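You operate a simulated robot arm through the tools that you are given. There is no shell and no other tool. Be economical: measure what you need, move in short steps, check, and stop when the job is done.

Carry out the task below with a simulated robot arm. There is one attempt and no reset: what you move stays moved.

TASK
Lock the 6 MM disc in its port, switch the flow pump on and set the float at 3.
Fine: the float's top edge at the mark; LOCK all the way; leave it running; leave the other discs alone.

It is judged by the outcome, as a careful person would: the job done as asked, and still so three seconds after it is handed in. It fails if anything else is knocked over, pushed out of place, dropped, spilled or broken.

THE ROBOT
A 6-joint arm with a two-finger parallel gripper, fixed in place. Base frame: the origin is at the foot of the arm, x ahead of it, y to its left, z up; the work surface is at about z = 85.8. Lengths are in cm, angles in degrees, forces in N, time in s.
With the tool pointing down near the work surface it reaches from about 26 to 68 cm from the base axis. Its first joint turns from -66.0 to 66.0 degrees. Payload 2.9 kg.
Tool frame: the origin (TCP) lies between the finger pads and is the grasp point; the fingertips stand 3 cm ahead of it; z points along the fingers, y is the line along which they close. The gripper opens to 11 cm. The fingers are 2 cm wide and 1 cm thick; the gripper's body (4.8 by 11.2 cm) begins 5.5 cm behind the TCP.
Orientation is that of the tool frame in the base frame, as [roll, pitch, yaw] about the fixed x, y, z axes, in that order (R = Rz(yaw) Ry(pitch) Rx(roll)). With the fingers straight down and closing along the base's y, the tool's x points along the base's -x, its y along +y and its z along -z.

THE INTERFACE
- The arm moves only by the tool arm_command. Its argument "moves" is a list of rows, each an object (a shift or turn left out is 0, a gripper value left out holds the last) with "rotation": the turn, a rotation vector about the tool's x, y, z in degrees, a list of three; "travel": the shift along the tool's x, y, z in cm, a list of three; "claw": the gripper command, from -1 (fully open) to 1 (shut), values between in proportion. In form: [{"rotation": [wx, wy, wz], "travel": [tx, ty, tz], "claw": claw}, ...]. A call has 1 to 10 rows; each row is the pose to reach, as a shift and turn from the pose commanded when the call began, along the tool's axes at that moment. A row lasts 0.2 s, in which the tool goes at most 5 cm and 8.6 degrees; a call with a longer step from one row to the next is refused whole, and so is a gripper value outside its range. A pose out of reach is approached as far as the arm can. The call stops where the force on the tool passes 60 N (or 10 N more than at its start, if that is more) or the arm is blocked; 0.2 s more then pass. The fingers move at their own pace (about 10.8 cm/s each) and stop on an object; they squeeze with about 40 N. The grip force told is the motor's: it shows also when the fingers shut on nothing. Time passes only in rows, and 0.2 s behind the last, so rows that repeat a pose let the fingers close. It gives the time, the measured TCP pose, the force on the tool (base axes), the opening and the grip force at its end, in the units of the frame above (readings bear some noise).
- Cameras (640 x 400 px; columns grow to the right, rows downward): "scene" is fixed at [7.94, 42.68, 140.5]; the picture's right is [-0.79, -0.62, 0.00], its down [-0.23, 0.29, -0.93] and it looks along [0.57, -0.73, -0.37] (base axes); focal length 345 px, centre (320, 200). "wrist" rides on the gripper at [-3.6, 0, -5.7] in the tool frame; the picture's right is [0.00, -1.00, 0.00], its down [0.97, 0.00, -0.24] and it looks along [0.24, 0.00, 0.97] (tool axes); focal length 218 px, centre (320, 200).
- get_image(camera): a new picture of that camera. No time passes.
- point_at(camera, pixels): for up to 12 pixels [column, row] of the newest picture of that camera ("zoom" is the newest enlarged one), the place [x, y, z] in the base frame of the surface seen there, good to about 0.3 cm. No time passes.
- enlarge(camera, box): a new picture of the part [left, top, right, bottom] of that camera's present view, enlarged. No time passes.
- close_job(): hands the job in; it is judged then, once.

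Work in short steps. Measure before you move; look again where a grasp or a placing could have gone wrong, and mend it. You have 80 turns and 54 pictures in all, the two below and enlarged ones among them. Open the gripper and draw the arm clear of the work before you hand the job in, unless the task says otherwise; then end with one line.

The tools are called after "Emit:" as name(argument=value, ...) on one line, values as JSON. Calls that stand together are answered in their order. arm_command: Moves the arm, as the interface text tells. Its arguments: {"type":"object","properties":{"moves":{"type":"array","items":{"type":"object","properties":{"rotation":{"type":"array","items":{"type":"number"}},"travel":{"type":"array","items":{"type":"number"}},"claw":{"type":"number"}}}}},"required":["moves"]} The other tools are called the same way: get_image (camera) takes a picture; point_at (camera, pixels) gives the place of the surface under pixels of a picture; enlarge (camera, box) takes an enlarged picture of a part of a camera's view; close_job () hands the job in.

At the start:

```text
clock: 0.0
tool_pos: [45.71, 2.66, 122.68]
orientation: [-179.9, -0.1, 179.9]
ft_force: [0.3, 0.0, 0.2]
finger_gap: 11.03
grip_force: 0.0
```

scene: 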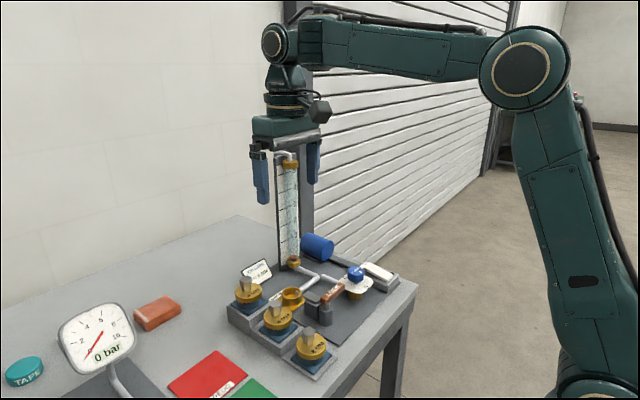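
wrist: 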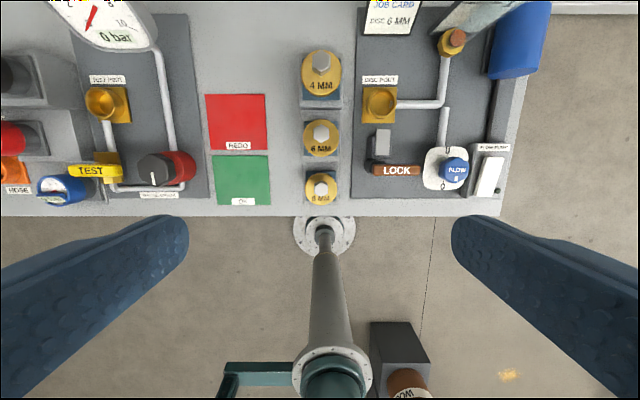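

I'll enlarge the relevant areas of both views to read the layout.

Emit:
enlarge(camera="wrist", box=[290, 0, 550, 220])

Emit:
enlarge(camera="scene", box=[220, 230, 410, 385])

Emit:
enlarge(camera="scene", box=[240, 140, 340, 280])

Emit:
point_at(camera="wrist", pixels=[[321, 62], [321, 132], [321, 188], [380, 103], [381, 140], [398, 170], [454, 169], [488, 175], [451, 42], [320, 150], [416, 170], [378, 170]])

```text
1.82 times, centred on (420, 110) of wrist
```

zoom: 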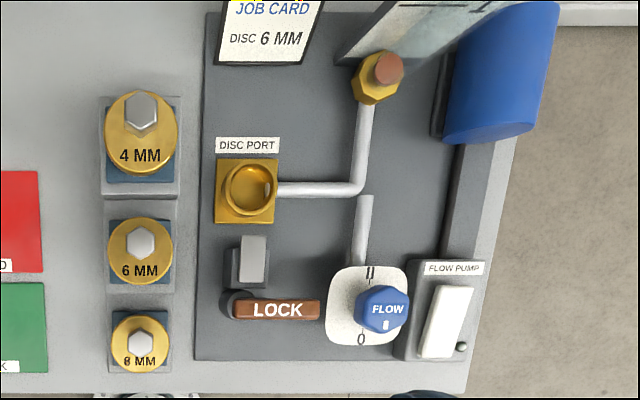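

```text
2.58 times, centred on (315, 308) of scene
```

zoom: 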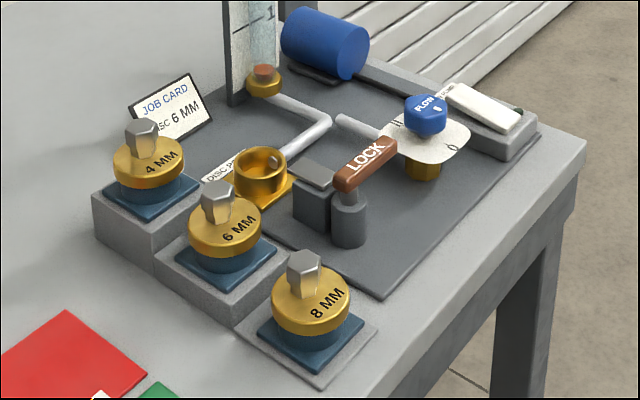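

```text
2.86 times, centred on (290, 210) of scene
```

zoom: 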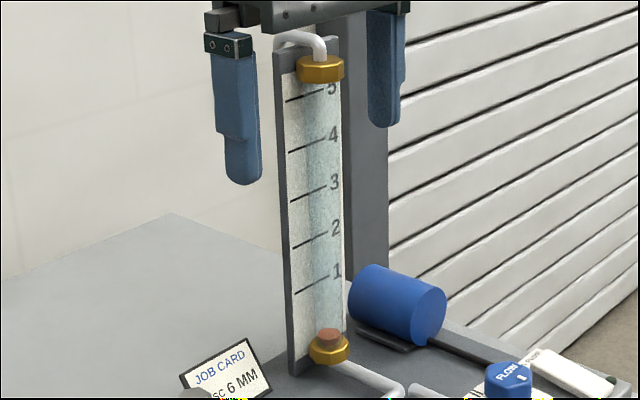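

```text
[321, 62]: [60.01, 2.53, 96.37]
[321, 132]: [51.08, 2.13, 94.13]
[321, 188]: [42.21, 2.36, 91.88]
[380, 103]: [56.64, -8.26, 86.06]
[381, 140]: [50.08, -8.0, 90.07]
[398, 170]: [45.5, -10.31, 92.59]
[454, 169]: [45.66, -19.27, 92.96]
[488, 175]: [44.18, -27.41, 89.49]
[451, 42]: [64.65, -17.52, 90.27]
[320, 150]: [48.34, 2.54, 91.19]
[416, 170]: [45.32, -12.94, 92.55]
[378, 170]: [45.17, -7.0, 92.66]
```

The 6 MM disc is at about (51.1, 2.1), the port at (56.6, -8.3), and the lever pivot near (45, -7). I'll go lower, between disc and port, for a closer look, staying clear of the tube at (65, -17).

Emit:
arm_command(moves=[{"travel": [-1, -2, 4]}, {"travel": [-2, -4, 8]}, {"travel": [-3, -6, 11]}, {"travel": [-3, -6, 14]}])

Emit:
get_image(camera="wrist")

Emit:
enlarge(camera="wrist", box=[200, 60, 520, 330])

Emit:
enlarge(camera="scene", box=[260, 265, 360, 345])

```text
clock: 1.0
tool_pos: [48.87, -3.39, 108.76]
orientation: [-180.0, 0.0, 180.0]
ft_force: [-0.4, -0.1, 0.2]
finger_gap: 11.02
grip_force: 0.0
```

```text
48 pictures are left
```

wrist: 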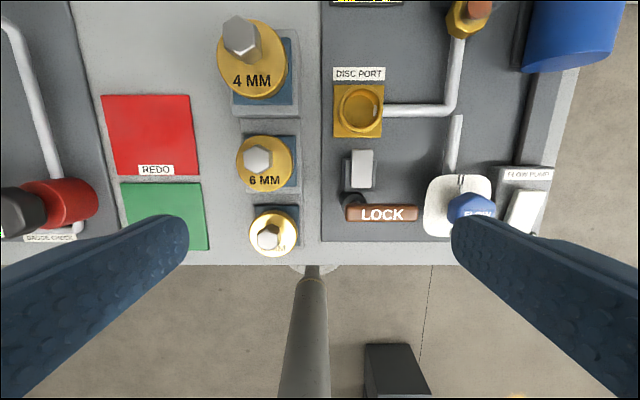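

```text
1.48 times, centred on (360, 195) of wrist
```

zoom: 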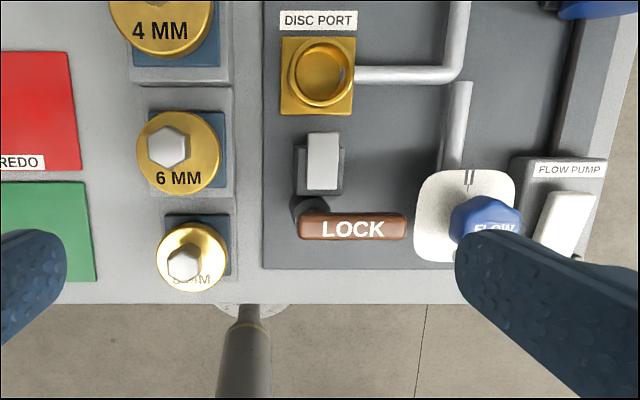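

```text
5.00 times, centred on (310, 305) of scene
```

zoom: 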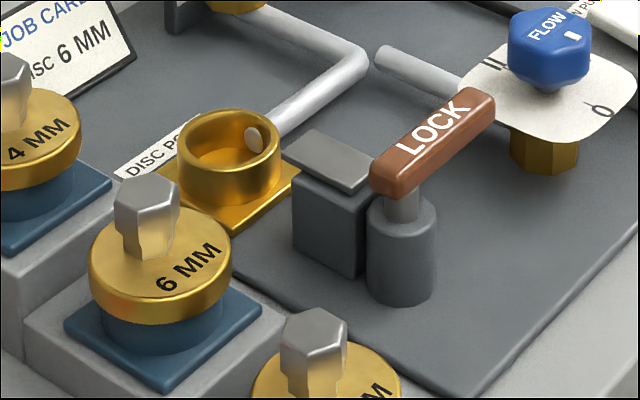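

The knob is a hex; I need its exact centre and flats. I move above the 6 MM disc and look.

Emit:
arm_command(moves=[{"travel": [-1.2, 2.8, 1]}, {"travel": [-2.2, 5.6, 2.5]}])

Emit:
enlarge(camera="wrist", box=[250, 100, 410, 290])

```text
clock: 1.6
tool_pos: [50.99, 2.39, 106.26]
orientation: [179.9, 0.0, 179.9]
ft_force: [-0.3, -0.5, -0.3]
finger_gap: 11.01
grip_force: 0.1
```

```text
2.11 times, centred on (330, 195) of wrist
```

zoom: 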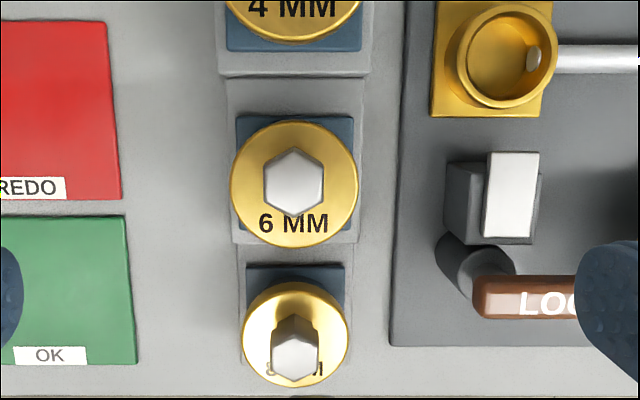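

The hex has flats facing ±y. I measure knob, disc rim, port rim and latch.

Emit:
point_at(camera="zoom", pixels=[[294, 180], [268, 180], [319, 180], [235, 185], [353, 185], [294, 238], [250, 205], [460, 58], [553, 58], [502, 104], [515, 195], [500, 55]])

Emit:
enlarge(camera="scene", box=[260, 285, 310, 345])

```text
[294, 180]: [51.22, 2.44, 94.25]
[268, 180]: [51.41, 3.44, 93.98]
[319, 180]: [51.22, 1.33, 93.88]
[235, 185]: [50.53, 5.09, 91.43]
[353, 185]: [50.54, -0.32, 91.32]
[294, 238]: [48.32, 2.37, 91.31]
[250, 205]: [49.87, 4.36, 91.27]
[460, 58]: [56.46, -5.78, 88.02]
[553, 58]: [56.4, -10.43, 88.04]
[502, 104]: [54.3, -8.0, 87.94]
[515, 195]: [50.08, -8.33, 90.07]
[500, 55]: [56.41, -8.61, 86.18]
```

```text
6.67 times, centred on (285, 315) of scene
```

zoom: 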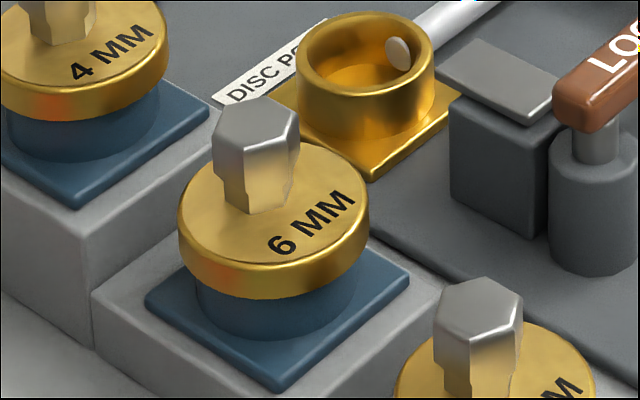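

The knob is ~2.1 across with its top at z 94.2, and the flange top is at 91.3. I check the port from directly above too for an accurate relative offset.

Emit:
arm_command(moves=[{"travel": [-2, -4, 0]}, {"travel": [-4, -8, 0]}, {"travel": [-5.5, -10.5, 2]}, {"travel": [-5.5, -10.5, 3]}])

Emit:
enlarge(camera="wrist", box=[250, 100, 410, 290])

```text
clock: 2.6
tool_pos: [56.54, -8.21, 103.22]
orientation: [-180.0, 0.0, -180.0]
ft_force: [-0.5, 0.0, -0.2]
finger_gap: 11.01
grip_force: 0.1
```

```text
2.11 times, centred on (330, 195) of wrist
```

zoom: 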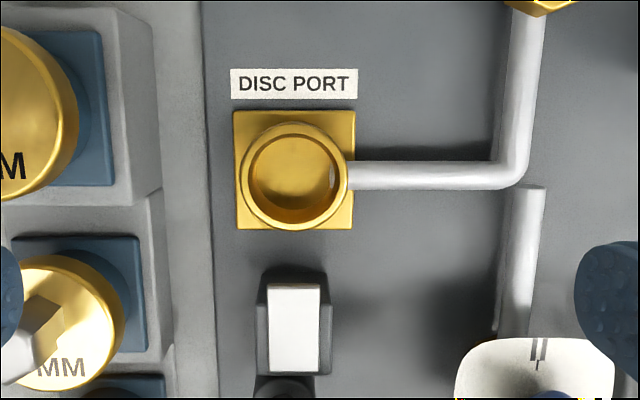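

The disc's knob looks offset (~0.6 cm in +x) from its flange, so I want precise centres. I take a tight enlargement of the port.

Emit:
enlarge(camera="wrist", box=[284, 150, 356, 218])

```text
5.88 times, centred on (320, 184) of wrist
```

zoom: 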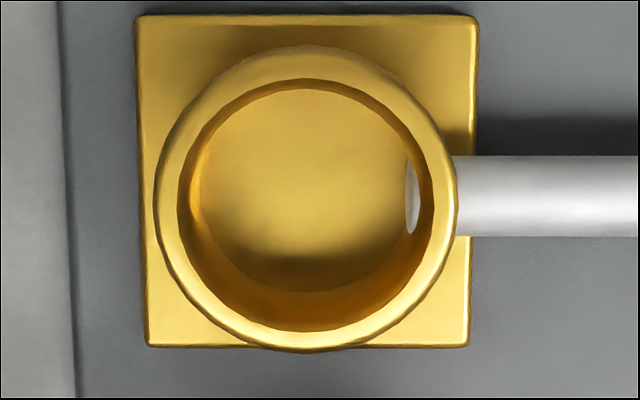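

Now the same tight view on the disc, at the same relative height.

Emit:
arm_command(moves=[{"travel": [0, 0, -3.3]}, {"travel": [2, 4, -3.3]}, {"travel": [4, 8, -3.3]}, {"travel": [5.7, 10.6, -3.3]}, {"travel": [5.7, 10.6, -3.3]}])

Emit:
enlarge(camera="wrist", box=[284, 150, 356, 218])

```text
clock: 3.8
tool_pos: [50.87, 2.43, 106.52]
orientation: [180.0, 0.0, 180.0]
ft_force: [-0.7, 0.5, 0.4]
finger_gap: 11.01
grip_force: 0.1
```

```text
5.88 times, centred on (320, 184) of wrist
```

zoom: 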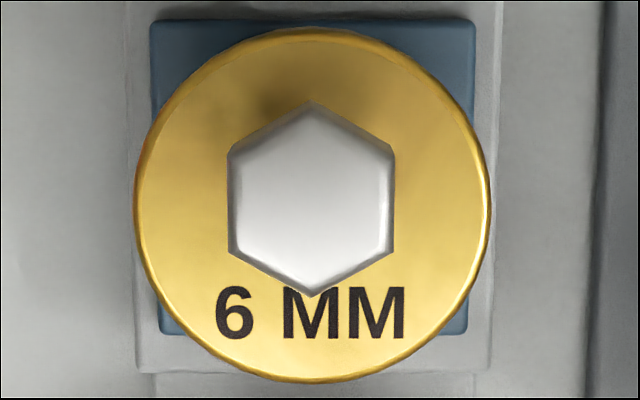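

Flange and port are both at row 204 in matching views, so the disc-to-port shift is about (+5.69, -10.49). Knob is at about (51.4, 2.5). I partly close the fingers and descend so tips end at z ≈ 91.7, just over the flange.

Emit:
arm_command(moves=[{"travel": [-0.53, 0.09, 3], "claw": 0.1}, {"travel": [-0.53, 0.09, 6], "claw": 0.1}, {"travel": [-0.53, 0.09, 9], "claw": 0.1}, {"travel": [-0.53, 0.09, 11], "claw": 0.1}, {"travel": [-0.53, 0.09, 11.8], "claw": 0.1}, {"travel": [-0.53, 0.09, 11.8], "claw": 0.1}])

Emit:
get_image(camera="wrist")

Emit:
enlarge(camera="scene", box=[230, 250, 350, 350])

```text
clock: 5.2
tool_pos: [51.28, 2.4, 94.72]
orientation: [-180.0, 0.0, 180.0]
ft_force: [-0.5, 0.7, -0.5]
finger_gap: 4.97
grip_force: 0.0
```

```text
40 pictures are left
```

wrist: 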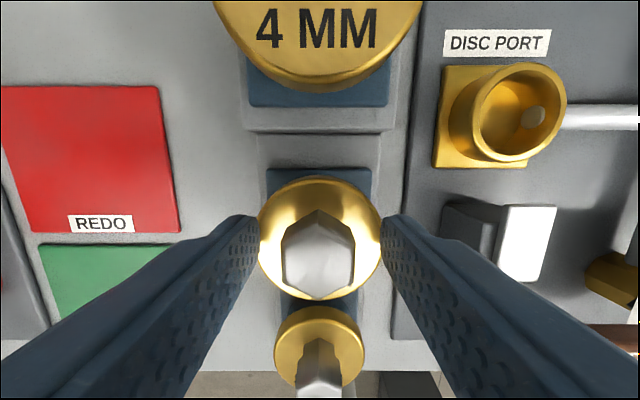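

```text
4.00 times, centred on (290, 300) of scene
```

zoom: 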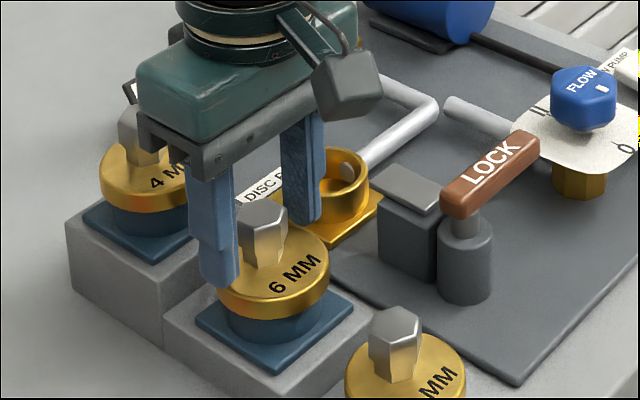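

The knob (cols 283–354) is centred between the fingers; I close.

Emit:
arm_command(moves=[{"travel": [0, 0, 0], "claw": 1}, {"travel": [0, 0, 0], "claw": 1}, {"travel": [0, 0, 0], "claw": 1}])

```text
clock: 6.0
tool_pos: [51.25, 2.45, 94.68]
orientation: [-180.0, 0.0, -180.0]
ft_force: [0.1, -1.7, 0.0]
finger_gap: 2.46
grip_force: 39.9
```

Gripped at 2.46 cm. Lift straight up and look.

Emit:
arm_command(moves=[{"travel": [0, 0, -1], "claw": 1}, {"travel": [0, 0, -2.5], "claw": 1}, {"travel": [0, 0, -4], "claw": 1}, {"travel": [0, 0, -5.5], "claw": 1}, {"travel": [0, 0, -5.5], "claw": 1}])

Emit:
enlarge(camera="scene", box=[230, 240, 350, 340])

```text
clock: 7.2
tool_pos: [51.29, 2.5, 100.31]
orientation: [-180.0, 0.0, -179.9]
ft_force: [0.6, 0.8, -1.4]
finger_gap: 2.47
grip_force: 40.5
```

```text
4.00 times, centred on (290, 290) of scene
```

zoom: 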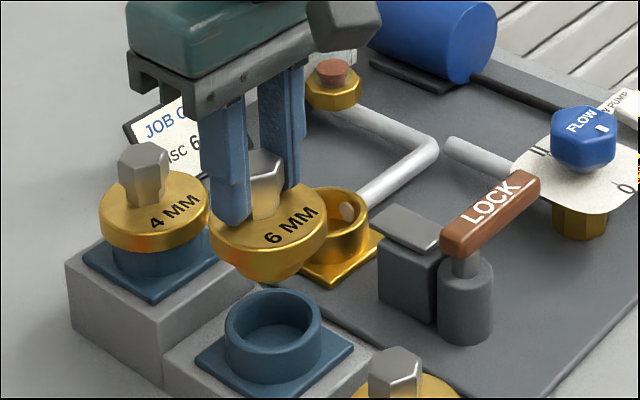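

It's lifted cleanly, with a spigot below. Carry it over the port.

Emit:
arm_command(moves=[{"travel": [-0.8, -2.2, 0], "claw": 1}, {"travel": [-2.2, -5, 0], "claw": 1}, {"travel": [-4, -8, 0], "claw": 1}, {"travel": [-5.3, -10, 0], "claw": 1}, {"travel": [-5.69, -10.49, 0], "claw": 1}, {"travel": [-5.69, -10.49, 2.5], "claw": 1}, {"travel": [-5.69, -10.49, 5], "claw": 1}, {"travel": [-5.69, -10.49, 5], "claw": 1}])

Emit:
enlarge(camera="scene", box=[260, 240, 360, 320])

Emit:
get_image(camera="wrist")

```text
clock: 9.0
tool_pos: [56.92, -7.97, 95.34]
orientation: [-179.9, 0.0, -179.9]
ft_force: [-0.7, 0.4, -1.5]
finger_gap: 2.47
grip_force: 40.2
```

```text
5.00 times, centred on (310, 280) of scene
```

zoom: 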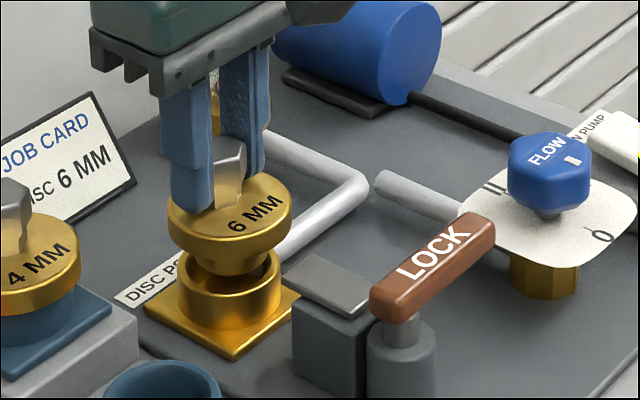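

```text
36 pictures are left
```

wrist: 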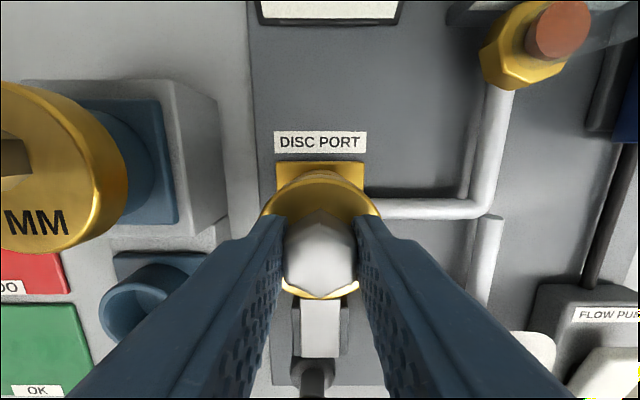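

Spigot lines up with the bore (flange centre col ≈228, port ≈230). Lower in small steps.

Emit:
arm_command(moves=[{"travel": [0, 0, 0.4], "claw": 1}, {"travel": [0, 0, 0.8], "claw": 1}, {"travel": [0, 0, 1.2], "claw": 1}])

Emit:
enlarge(camera="scene", box=[260, 240, 360, 320])

```text
clock: 9.8
tool_pos: [57.13, -7.94, 94.26]
orientation: [-180.0, 0.1, -179.9]
ft_force: [5.4, 1.3, 0.2]
finger_gap: 2.48
grip_force: 40.1
```

```text
5.00 times, centred on (310, 280) of scene
```

zoom: 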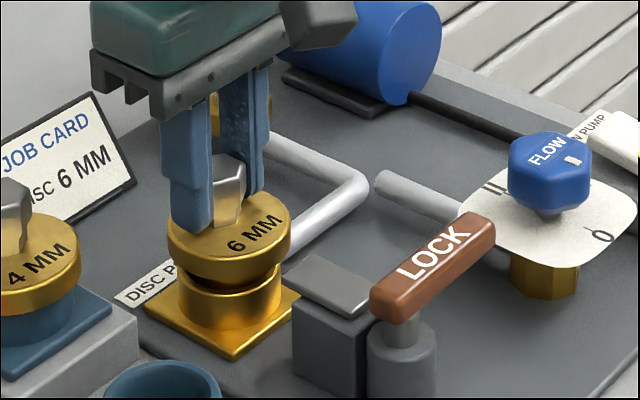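

It's entering, with a mild +x guiding force (5.4 N); I ease +0.15 in x and go down further.

Emit:
arm_command(moves=[{"travel": [-0.1, 0, 0.3], "claw": 1}, {"travel": [-0.15, 0, 0.6], "claw": 1}, {"travel": [-0.15, 0, 0.9], "claw": 1}, {"travel": [-0.15, 0, 1.2], "claw": 1}, {"travel": [-0.15, 0, 1.5], "claw": 1}])

Emit:
enlarge(camera="scene", box=[260, 240, 360, 320])

```text
clock: 11.0
tool_pos: [57.18, -7.97, 92.75]
orientation: [179.9, 0.2, -180.0]
ft_force: [-6.4, 1.0, 16.4]
finger_gap: 2.44
grip_force: 40.2
```

```text
5.00 times, centred on (310, 280) of scene
```

zoom: 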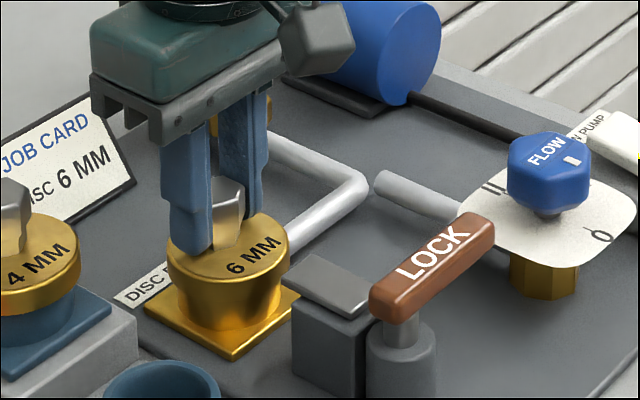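

Seated (Fz 16 N, flange on the rim). Release and rise, then move to view the latch and lever.

Emit:
arm_command(moves=[{"travel": [0, 0, -0.1], "claw": 0.2}, {"travel": [0, 0, -0.1], "claw": 0.2}, {"travel": [0, 0, -3], "claw": 0.2}, {"travel": [0, 0, -7], "claw": 0.2}, {"travel": [2, 0, -10], "claw": 0.2}, {"travel": [5, -1, -12], "claw": 0.2}, {"travel": [7, -1, -12], "claw": 0.2}, {"travel": [7, -1, -12], "claw": 0.2}])

Emit:
get_image(camera="wrist")

Emit:
enlarge(camera="scene", box=[260, 250, 340, 330])

```text
clock: 12.8
tool_pos: [50.09, -9.0, 104.71]
orientation: [179.9, 0.0, 180.0]
ft_force: [0.3, 0.1, -0.3]
finger_gap: 4.4
grip_force: 0.1
```

```text
33 pictures are left
```

wrist: 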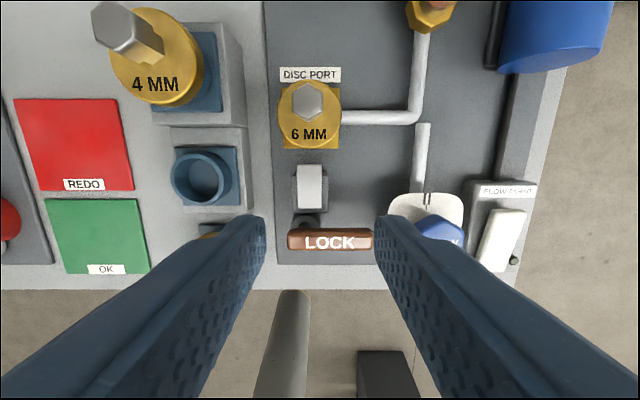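

```text
5.00 times, centred on (300, 290) of scene
```

zoom: 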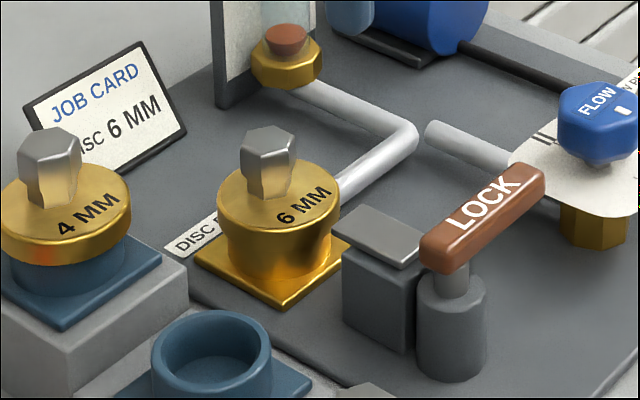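

Disc is seated. Now I measure the lever: ends, hub, height.

Emit:
point_at(camera="wrist", pixels=[[291, 240], [306, 240], [340, 242], [368, 242], [340, 230], [340, 252], [305, 220], [310, 187], [425, 205], [401, 212], [310, 135], [440, 228]])

Emit:
point_at(camera="zoom", pixels=[[450, 260], [500, 228], [452, 285], [440, 310], [375, 225], [340, 230], [440, 238], [530, 175]])

```text
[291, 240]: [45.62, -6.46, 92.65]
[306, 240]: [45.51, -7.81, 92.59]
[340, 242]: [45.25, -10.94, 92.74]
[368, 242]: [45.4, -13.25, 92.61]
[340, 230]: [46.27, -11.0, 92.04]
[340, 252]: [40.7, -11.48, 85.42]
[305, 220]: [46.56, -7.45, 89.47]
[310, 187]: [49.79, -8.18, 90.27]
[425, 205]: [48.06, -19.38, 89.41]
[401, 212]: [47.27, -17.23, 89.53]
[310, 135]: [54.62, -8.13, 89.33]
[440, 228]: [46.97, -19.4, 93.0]
```

```text
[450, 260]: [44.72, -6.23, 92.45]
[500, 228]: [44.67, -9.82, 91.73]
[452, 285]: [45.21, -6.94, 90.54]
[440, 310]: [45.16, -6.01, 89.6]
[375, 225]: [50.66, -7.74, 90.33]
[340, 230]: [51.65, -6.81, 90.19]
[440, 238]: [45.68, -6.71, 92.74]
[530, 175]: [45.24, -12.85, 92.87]
```

Lever pivots near (45.4, -7.6), bar z 91.2–92.7 extending to y -13.6. I'll put closed fingers on its -x side and start sweeping it toward +x (towards the port) gently.

Emit:
arm_command(moves=[{"travel": [3.5, -1.5, 0], "claw": 1}, {"travel": [7.4, -3.1, 0], "claw": 1}, {"travel": [7.4, -3.1, 4], "claw": 1}, {"travel": [7.4, -3.1, 8], "claw": 1}, {"travel": [7.4, -3.1, 10.6], "claw": 1}, {"travel": [7.4, -3.1, 10.6], "claw": 1}])

Emit:
enlarge(camera="scene", box=[270, 220, 390, 320])

```text
clock: 14.2
tool_pos: [42.77, -12.13, 94.05]
orientation: [-180.0, -0.1, 179.9]
ft_force: [-0.2, -0.3, 0.4]
finger_gap: 0.02
grip_force: 37.5
```

```text
4.00 times, centred on (330, 270) of scene
```

zoom: 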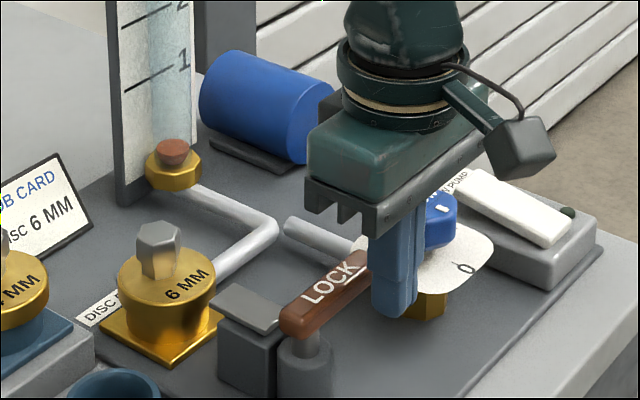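

Fingers are beside the lever end. Push the first ~25°.

Emit:
arm_command(moves=[{"travel": [-0.8, 0, 0]}, {"travel": [-1.3, -0.2, 0]}, {"travel": [-1.8, -0.35, 0]}, {"travel": [-2.4, -0.5, 0]}])

Emit:
enlarge(camera="scene", box=[270, 220, 390, 320])

```text
clock: 15.1
tool_pos: [43.7, -12.32, 93.63]
orientation: [179.5, -2.2, 179.9]
ft_force: [-14.5, 1.5, 5.7]
finger_gap: 0.0
grip_force: 37.5
stopped in row 4: the force on the tool passed its limit (the readings are from after the stop); the commanded pose is now the measured one
```

```text
4.00 times, centred on (330, 270) of scene
```

zoom: 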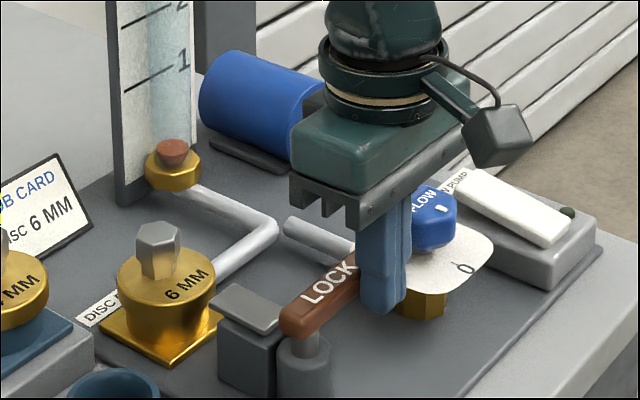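

The lever stopped against +x push (60 N limit) with no turn, so it must go the other way. I back off, level the tool, and go over to its +x side.

Emit:
arm_command(moves=[{"travel": [1.2, 0, 0], "rotation": [0.5, -2.2, 0]}, {"travel": [1.2, 0, -3], "rotation": [0.5, -2.2, 0]}, {"travel": [-1, 0, -4], "rotation": [0.5, -2.2, 0]}, {"travel": [-4.3, 0.2, -4], "rotation": [0.5, -2.2, 0]}, {"travel": [-4.3, 0.2, -4], "rotation": [0.5, -2.2, 0]}])

Emit:
get_image(camera="wrist")

```text
clock: 16.3
tool_pos: [48.27, -12.06, 97.69]
orientation: [180.0, 0.3, -180.0]
ft_force: [0.4, 0.0, -0.5]
finger_gap: 0.0
grip_force: 38.0
```

```text
29 pictures are left
```

wrist: 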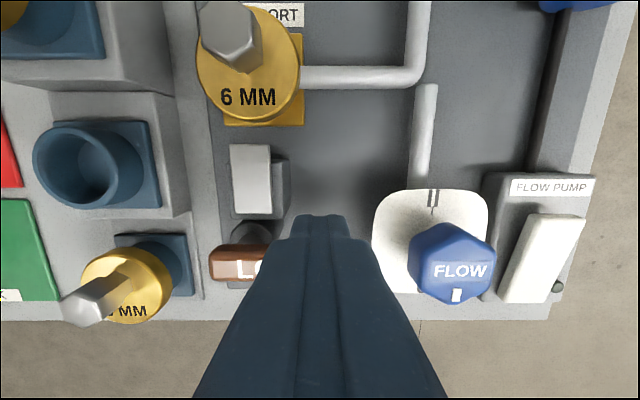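

Clear space on the +x side. Descend and push toward -x a little.

Emit:
arm_command(moves=[{"travel": [0, 0, 2]}, {"travel": [0, 0, 3.6]}, {"travel": [0.6, 0, 3.6]}, {"travel": [1.2, 0, 3.6]}, {"travel": [1.8, 0, 3.6]}, {"travel": [2.2, -0.1, 3.6]}])

Emit:
enlarge(camera="scene", box=[270, 220, 390, 320])

```text
clock: 17.7
tool_pos: [46.19, -12.25, 93.96]
orientation: [-179.9, 0.3, 179.9]
ft_force: [0.0, 0.3, -0.5]
finger_gap: 0.0
grip_force: 37.2
```

```text
4.00 times, centred on (330, 270) of scene
```

zoom: 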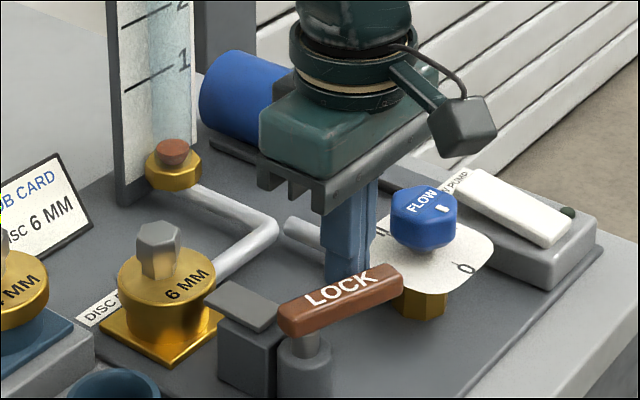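

It turns clockwise freely and the latch plate began sliding toward the disc. I continue along the arc to about 67°.

Emit:
arm_command(moves=[{"travel": [0.52, -0.3, 0]}, {"travel": [1.0, -0.32, 0]}, {"travel": [1.5, -0.3, 0]}, {"travel": [2.0, -0.22, 0]}, {"travel": [2.4, -0.13, 0]}, {"travel": [2.85, 0.1, 0]}, {"travel": [3.3, 0.35, 0]}, {"travel": [3.7, 0.62, 0]}, {"travel": [4.1, 0.94, 0]}])

Emit:
enlarge(camera="scene", box=[270, 240, 390, 340])

```text
clock: 19.7
tool_pos: [41.99, -11.3, 93.96]
orientation: [179.9, 0.4, 180.0]
ft_force: [-0.2, -0.3, -0.2]
finger_gap: 0.0
grip_force: 37.1
```

```text
4.00 times, centred on (330, 290) of scene
```

zoom: 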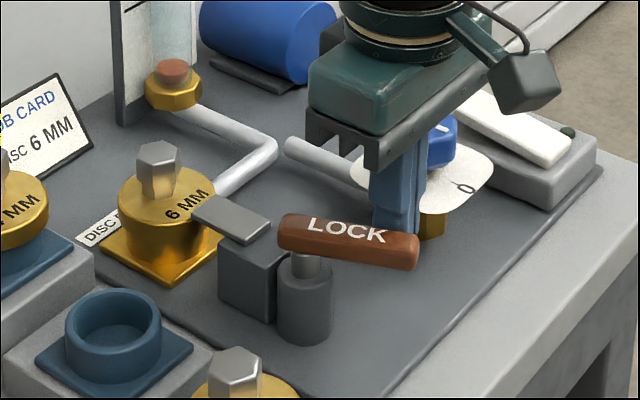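

Plate is sliding over the flange. Continue to 90° and a bit past to feel the stop.

Emit:
arm_command(moves=[{"travel": [0.35, 0.45, 0]}, {"travel": [0.65, 0.9, 0]}, {"travel": [0.9, 1.35, 0]}, {"travel": [1.1, 1.85, 0]}, {"travel": [1.25, 2.2, 0]}, {"travel": [1.35, 2.5, 0]}])

Emit:
enlarge(camera="scene", box=[270, 240, 390, 340])

```text
clock: 21.1
tool_pos: [40.77, -9.16, 93.92]
orientation: [-179.5, 0.5, 179.4]
ft_force: [11.2, -30.0, -7.6]
finger_gap: 0.01
grip_force: 37.9
```

```text
4.00 times, centred on (330, 290) of scene
```

zoom: 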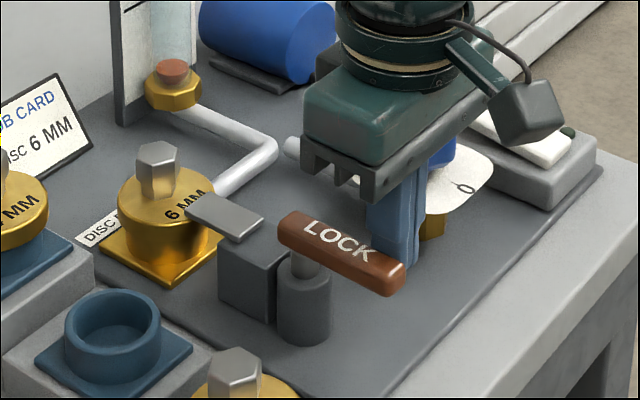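

30 N resistance at about 90°: the stop. Back off and rise, then view lock and pump area from above.

Emit:
arm_command(moves=[{"travel": [0, -1.2, 0], "rotation": [-0.5, 0.5, 0]}, {"travel": [0, -1.5, -4], "rotation": [-0.5, 0.5, 0]}, {"travel": [-1, -3, -8], "rotation": [-0.5, 0.5, 0]}, {"travel": [-3, -5.5, -11], "rotation": [-0.5, 0.5, 0]}, {"travel": [-5, -8.5, -12], "rotation": [-0.5, 0.5, 0]}, {"travel": [-5, -8.5, -12], "rotation": [-0.5, 0.5, 0]}])

Emit:
get_image(camera="wrist")

Emit:
enlarge(camera="wrist", box=[180, 100, 460, 275])

Emit:
enlarge(camera="scene", box=[320, 240, 420, 320])

```text
clock: 22.5
tool_pos: [45.59, -17.41, 106.12]
orientation: [179.5, -0.1, -180.0]
ft_force: [0.6, 0.2, 0.0]
finger_gap: 0.01
grip_force: 37.3
```

```text
25 pictures are left
```

wrist: 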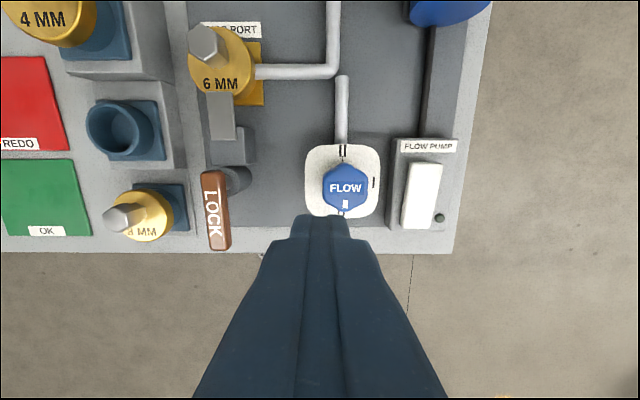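

```text
2.29 times, centred on (320, 188) of wrist
```

zoom: 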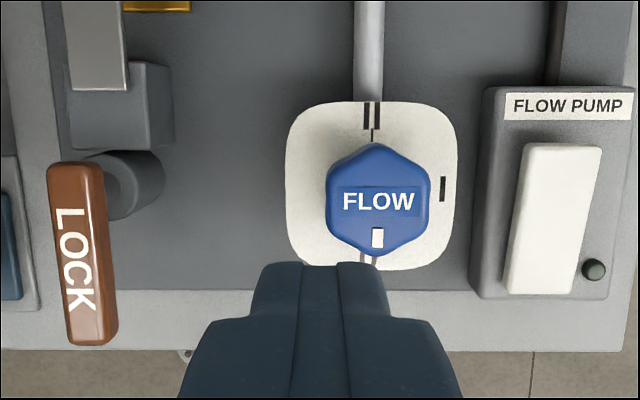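

```text
5.00 times, centred on (370, 280) of scene
```

zoom: 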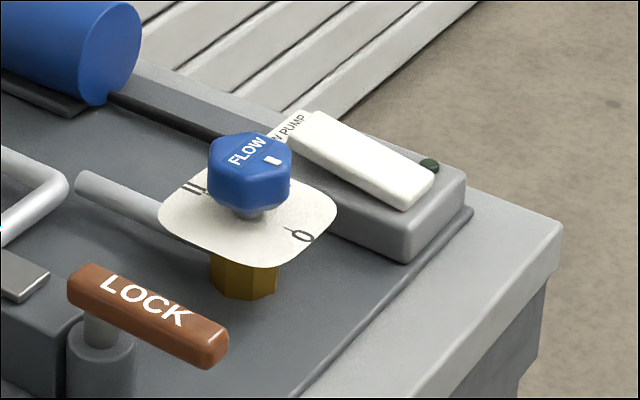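

Lever lies exactly along -x (stop). Now I measure rocker heights and the flow knob; the knob pointer is at 0 (-x side), marks I at -y and II at +x, so it opens counter-clockwise from above.

Emit:
point_at(camera="wrist", pixels=[[424, 168], [422, 180], [420, 195], [416, 210], [415, 222], [440, 218], [345, 188], [324, 185], [366, 185], [344, 166], [345, 205]])

Emit:
enlarge(camera="wrist", box=[290, 130, 460, 236])

```text
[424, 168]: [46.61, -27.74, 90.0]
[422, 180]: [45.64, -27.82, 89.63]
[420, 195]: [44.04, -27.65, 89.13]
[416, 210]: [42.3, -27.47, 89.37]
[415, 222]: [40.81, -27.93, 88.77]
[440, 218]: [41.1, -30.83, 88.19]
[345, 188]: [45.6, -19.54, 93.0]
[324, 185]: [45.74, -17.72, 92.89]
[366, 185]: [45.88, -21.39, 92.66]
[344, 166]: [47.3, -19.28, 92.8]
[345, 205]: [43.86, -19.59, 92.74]
```

```text
3.76 times, centred on (375, 183) of wrist
```

zoom: 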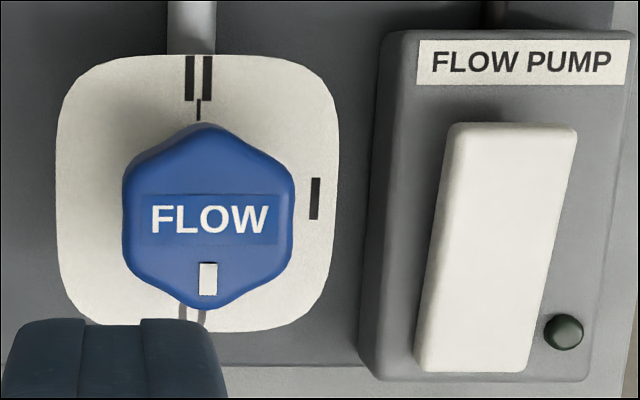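

The rocker's raised end is +x (z 90.0 vs 88.8 at -x). I press it at (46.3, -27.7) with the closed fingers.

Emit:
arm_command(moves=[{"travel": [-0.3, -4, 0]}, {"travel": [-0.6, -8, 0]}, {"travel": [-0.7, -10.3, 3]}, {"travel": [-0.7, -10.3, 7]}, {"travel": [-0.7, -10.3, 11]}, {"travel": [-0.7, -10.3, 12.5]}])

Emit:
enlarge(camera="scene", box=[320, 230, 420, 310])

```text
clock: 23.9
tool_pos: [46.08, -27.45, 93.46]
orientation: [179.7, 0.0, -179.9]
ft_force: [0.4, 0.4, -0.2]
finger_gap: 0.02
grip_force: 37.5
```

```text
5.00 times, centred on (370, 270) of scene
```

zoom: 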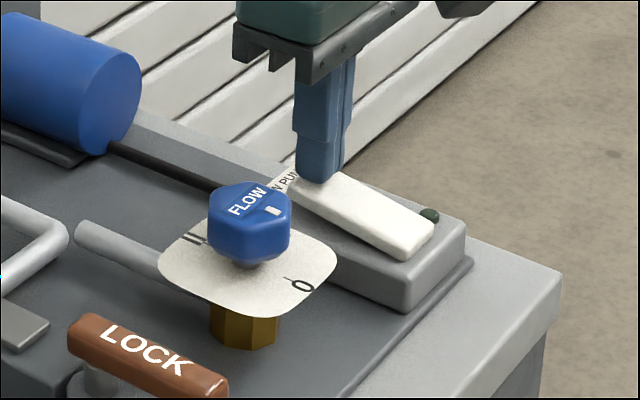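

Fingertips are just above the raised end. Press down in small steps.

Emit:
arm_command(moves=[{"travel": [0, 0, 0.4]}, {"travel": [0, 0, 0.7]}, {"travel": [0, 0, 1.0]}, {"travel": [0, 0, 1.3]}, {"travel": [0, 0, 1.6]}, {"travel": [0, 0, 1.9]}])

Emit:
enlarge(camera="scene", box=[320, 230, 420, 310])

```text
clock: 25.4
tool_pos: [46.43, -27.7, 92.25]
orientation: [179.9, 0.6, 180.0]
ft_force: [-0.9, 1.0, 4.9]
finger_gap: 0.0
grip_force: 38.1
stopped in row 6: the force on the tool passed its limit (the readings are from after the stop); the commanded pose is now the measured one
```

```text
5.00 times, centred on (370, 270) of scene
```

zoom: 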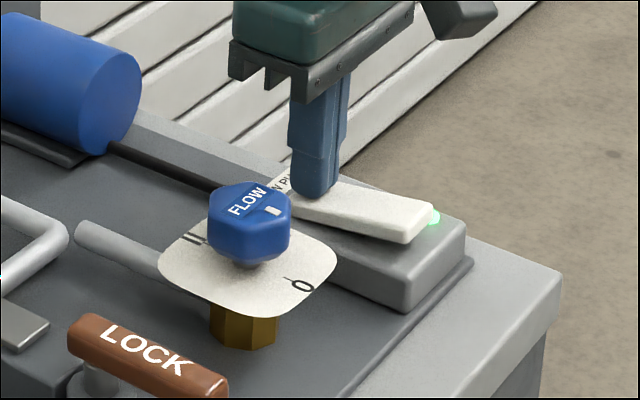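

The lamp is green: pump on. Rise and position over the flow knob (45.6, -19.5) with a partial opening.

Emit:
arm_command(moves=[{"travel": [0, 0, -3], "rotation": [0, 0.6, 0]}, {"travel": [0, 0, -7], "rotation": [0, 0.6, 0], "claw": 0}, {"travel": [0.4, 4, -7], "rotation": [0, 0.6, 0], "claw": 0}, {"travel": [0.8, 8.2, -7], "rotation": [0, 0.6, 0], "claw": 0}, {"travel": [0.8, 8.2, -7], "rotation": [0, 0.6, 0], "claw": 0}])

Emit:
enlarge(camera="wrist", box=[220, 130, 420, 255])

Emit:
enlarge(camera="scene", box=[240, 140, 400, 280])

```text
clock: 26.6
tool_pos: [45.6, -19.32, 99.2]
orientation: [179.9, 0.0, -179.9]
ft_force: [-0.3, 0.1, 0.4]
finger_gap: 5.5
grip_force: 0.1
```

```text
3.20 times, centred on (320, 192) of wrist
```

zoom: 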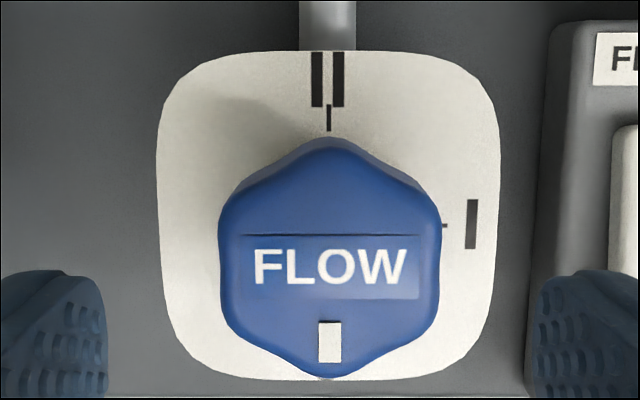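

```text
2.86 times, centred on (320, 210) of scene
```

zoom: 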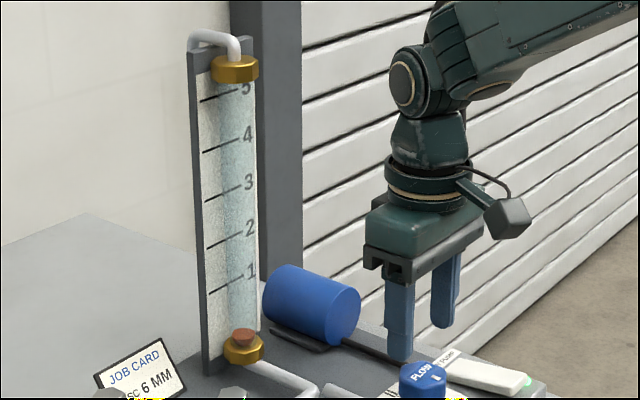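

Fingers straddle the knob (knob centre slightly to the right, ~0.15). Descend to tip z ≈ 90.6 and close.

Emit:
arm_command(moves=[{"travel": [0, -0.15, 2], "claw": 0}, {"travel": [0, -0.15, 4], "claw": 0}, {"travel": [0, -0.15, 5.5], "claw": 0}, {"travel": [0, -0.15, 5.6], "claw": 0}, {"travel": [0, -0.15, 5.6], "claw": 1}, {"travel": [0, -0.15, 5.6], "claw": 1}, {"travel": [0, -0.15, 5.6], "claw": 1}])

Emit:
get_image(camera="wrist")

```text
clock: 28.2
tool_pos: [45.65, -19.58, 93.61]
orientation: [179.8, -0.1, -179.9]
ft_force: [0.1, 6.0, -0.9]
finger_gap: 4.14
grip_force: 44.9
```

```text
17 pictures are left
```

wrist: 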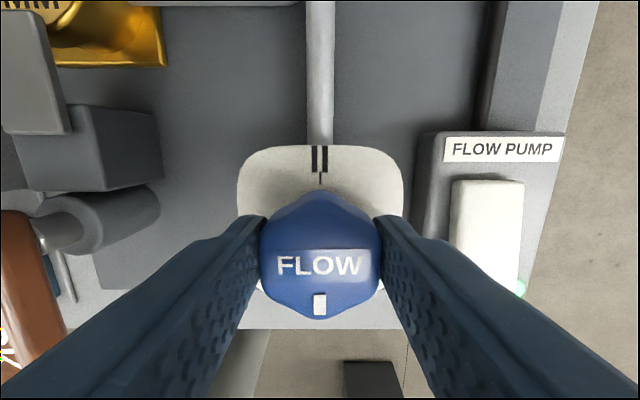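

Gripped. Turn counter-clockwise (from above) 48° and look at the float.

Emit:
arm_command(moves=[{"rotation": [0, 0, -8], "claw": 1}, {"rotation": [0, 0, -16], "claw": 1}, {"rotation": [0, 0, -24], "claw": 1}, {"rotation": [0, 0, -32], "claw": 1}, {"rotation": [0, 0, -40], "claw": 1}, {"rotation": [0, 0, -48], "claw": 1}, {"rotation": [0, 0, -48], "claw": 1}, {"rotation": [0, 0, -48], "claw": 1}])

Emit:
enlarge(camera="scene", box=[250, 150, 410, 290])

```text
clock: 30.0
tool_pos: [45.73, -19.42, 93.51]
orientation: [179.7, 0.1, -131.7]
ft_force: [-6.1, 27.6, 8.4]
finger_gap: 4.15
grip_force: 44.9
```

```text
2.86 times, centred on (330, 220) of scene
```

zoom: 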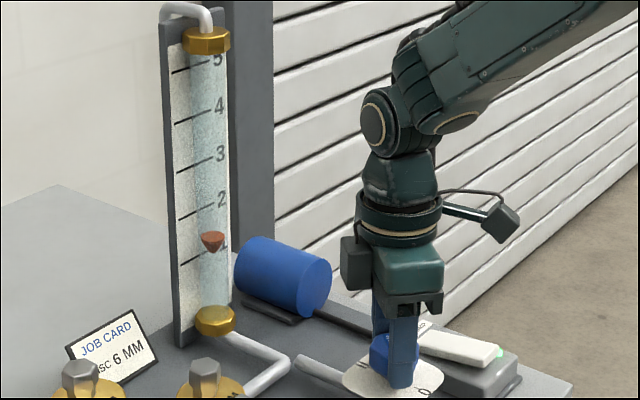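

Float is ~1.35 at 48°. There's 27 N sideways in +y from axis mismatch, so I shift +y ~0.25 and turn another 40°.

Emit:
arm_command(moves=[{"travel": [-0.15, 0.2, 0], "rotation": [0, 0, 0], "claw": 1}, {"travel": [-0.15, 0.2, 0], "rotation": [0, 0, -8], "claw": 1}, {"travel": [-0.15, 0.2, 0], "rotation": [0, 0, -16], "claw": 1}, {"travel": [-0.15, 0.2, 0], "rotation": [0, 0, -24], "claw": 1}, {"travel": [-0.15, 0.2, 0], "rotation": [0, 0, -32], "claw": 1}, {"travel": [-0.15, 0.2, 0], "rotation": [0, 0, -40], "claw": 1}, {"travel": [-0.15, 0.2, 0], "rotation": [0, 0, -40], "claw": 1}, {"travel": [-0.15, 0.2, 0], "rotation": [0, 0, -40], "claw": 1}])

Emit:
enlarge(camera="scene", box=[260, 150, 330, 280])

```text
clock: 31.8
tool_pos: [45.5, -19.31, 93.59]
orientation: [179.9, 0.1, -92.0]
ft_force: [-5.5, 7.4, -2.2]
finger_gap: 4.13
grip_force: 44.7
```

```text
3.08 times, centred on (295, 215) of scene
```

zoom: 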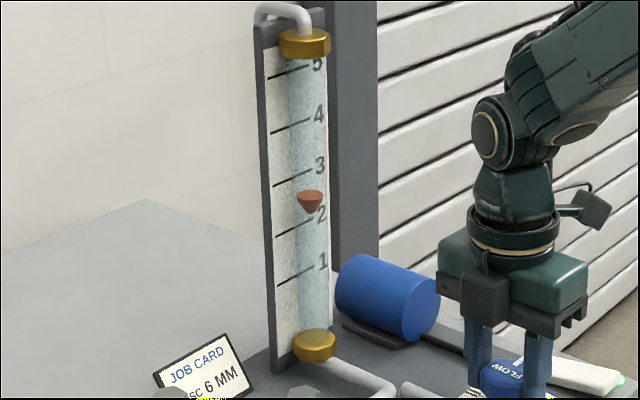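

Measure the z of the float top and of the marks directly.

Emit:
enlarge(camera="scene", box=[275, 180, 315, 230])

```text
8.00 times, centred on (295, 205) of scene
```

zoom: 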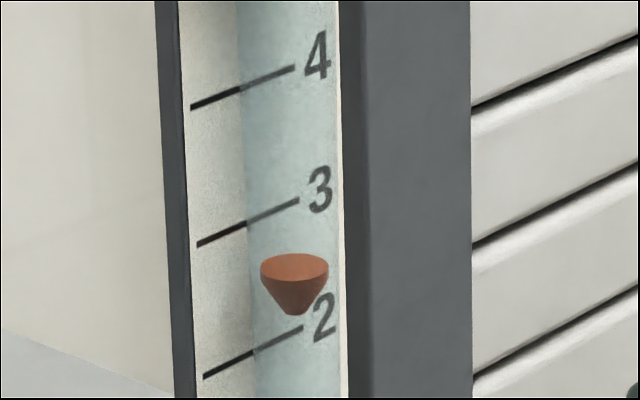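

Emit:
point_at(camera="zoom", pixels=[[200, 244], [215, 237], [230, 230], [192, 107], [206, 376], [220, 369], [272, 267], [294, 268], [316, 267], [294, 274], [294, 280], [294, 258]])

```text
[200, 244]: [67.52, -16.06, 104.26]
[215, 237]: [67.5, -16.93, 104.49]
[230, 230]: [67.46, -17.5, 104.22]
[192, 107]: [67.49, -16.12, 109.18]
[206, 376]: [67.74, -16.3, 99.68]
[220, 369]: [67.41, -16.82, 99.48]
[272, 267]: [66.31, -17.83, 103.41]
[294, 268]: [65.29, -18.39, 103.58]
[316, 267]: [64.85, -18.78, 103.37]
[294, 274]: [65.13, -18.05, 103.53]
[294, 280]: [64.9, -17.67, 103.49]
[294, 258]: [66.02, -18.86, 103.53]
```

Float top z ≈103.5; mark 3 ≈104.4, mark spacing 4.8 → float reads ≈2.81 at 88° (≈0.031/°). Turn 6° more and wait.

Emit:
arm_command(moves=[{"rotation": [0, 0, -3], "claw": 1}, {"rotation": [0, 0, -6], "claw": 1}, {"rotation": [0, 0, -6], "claw": 1}, {"rotation": [0, 0, -6], "claw": 1}, {"rotation": [0, 0, -6], "claw": 1}, {"rotation": [0, 0, -6], "claw": 1}, {"rotation": [0, 0, -6], "claw": 1}, {"rotation": [0, 0, -6], "claw": 1}])

Emit:
enlarge(camera="scene", box=[275, 180, 315, 230])

```text
clock: 33.6
tool_pos: [45.47, -19.27, 93.55]
orientation: [179.8, 0.1, -86.1]
ft_force: [-13.0, 3.7, -1.9]
finger_gap: 4.12
grip_force: 45.5
```

```text
8.00 times, centred on (295, 205) of scene
```

zoom: 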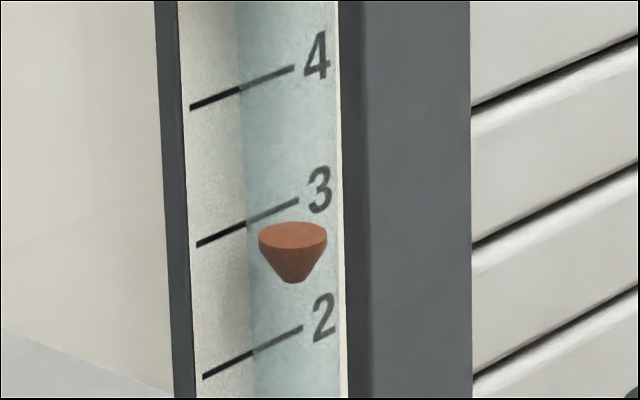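

Float top centre is now near row 236 (target ≈242 by geometry). Check by measurement.

Emit:
point_at(camera="zoom", pixels=[[270, 236], [282, 234], [294, 236], [306, 236], [318, 236], [294, 242], [200, 244], [208, 240], [216, 237], [224, 233], [232, 229], [240, 226]])

```text
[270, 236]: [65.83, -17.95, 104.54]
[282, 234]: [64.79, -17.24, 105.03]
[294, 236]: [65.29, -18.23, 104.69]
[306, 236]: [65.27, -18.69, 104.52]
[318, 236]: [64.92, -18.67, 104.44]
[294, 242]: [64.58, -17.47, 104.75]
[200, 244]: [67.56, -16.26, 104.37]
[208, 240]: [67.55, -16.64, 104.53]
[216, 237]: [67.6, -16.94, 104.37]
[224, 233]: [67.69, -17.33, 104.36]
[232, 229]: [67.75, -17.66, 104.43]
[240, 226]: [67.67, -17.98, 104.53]
```

Float top ≈104.66 vs mark 104.43 (≈3.05). Turn back 1.2°.

Emit:
arm_command(moves=[{"rotation": [0, 0, 1.2], "claw": 1}, {"rotation": [0, 0, 1.2], "claw": 1}, {"rotation": [0, 0, 1.2], "claw": 1}, {"rotation": [0, 0, 1.2], "claw": 1}, {"rotation": [0, 0, 1.2], "claw": 1}, {"rotation": [0, 0, 1.2], "claw": 1}])

Emit:
enlarge(camera="scene", box=[275, 180, 315, 230])

```text
clock: 35.0
tool_pos: [45.48, -19.36, 93.66]
orientation: [179.9, 0.1, -87.2]
ft_force: [-13.4, 1.9, -7.0]
finger_gap: 4.15
grip_force: 44.8
```

```text
8.00 times, centred on (295, 205) of scene
```

zoom: 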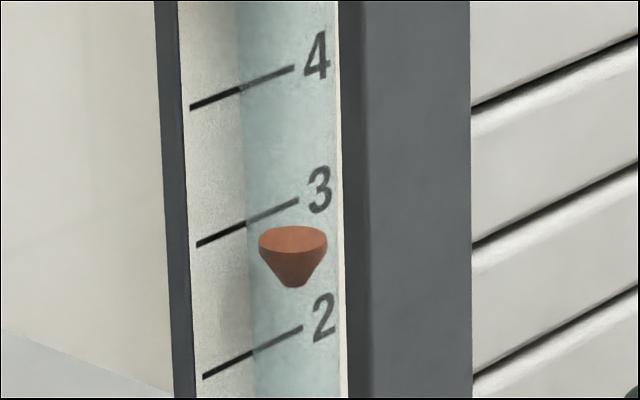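

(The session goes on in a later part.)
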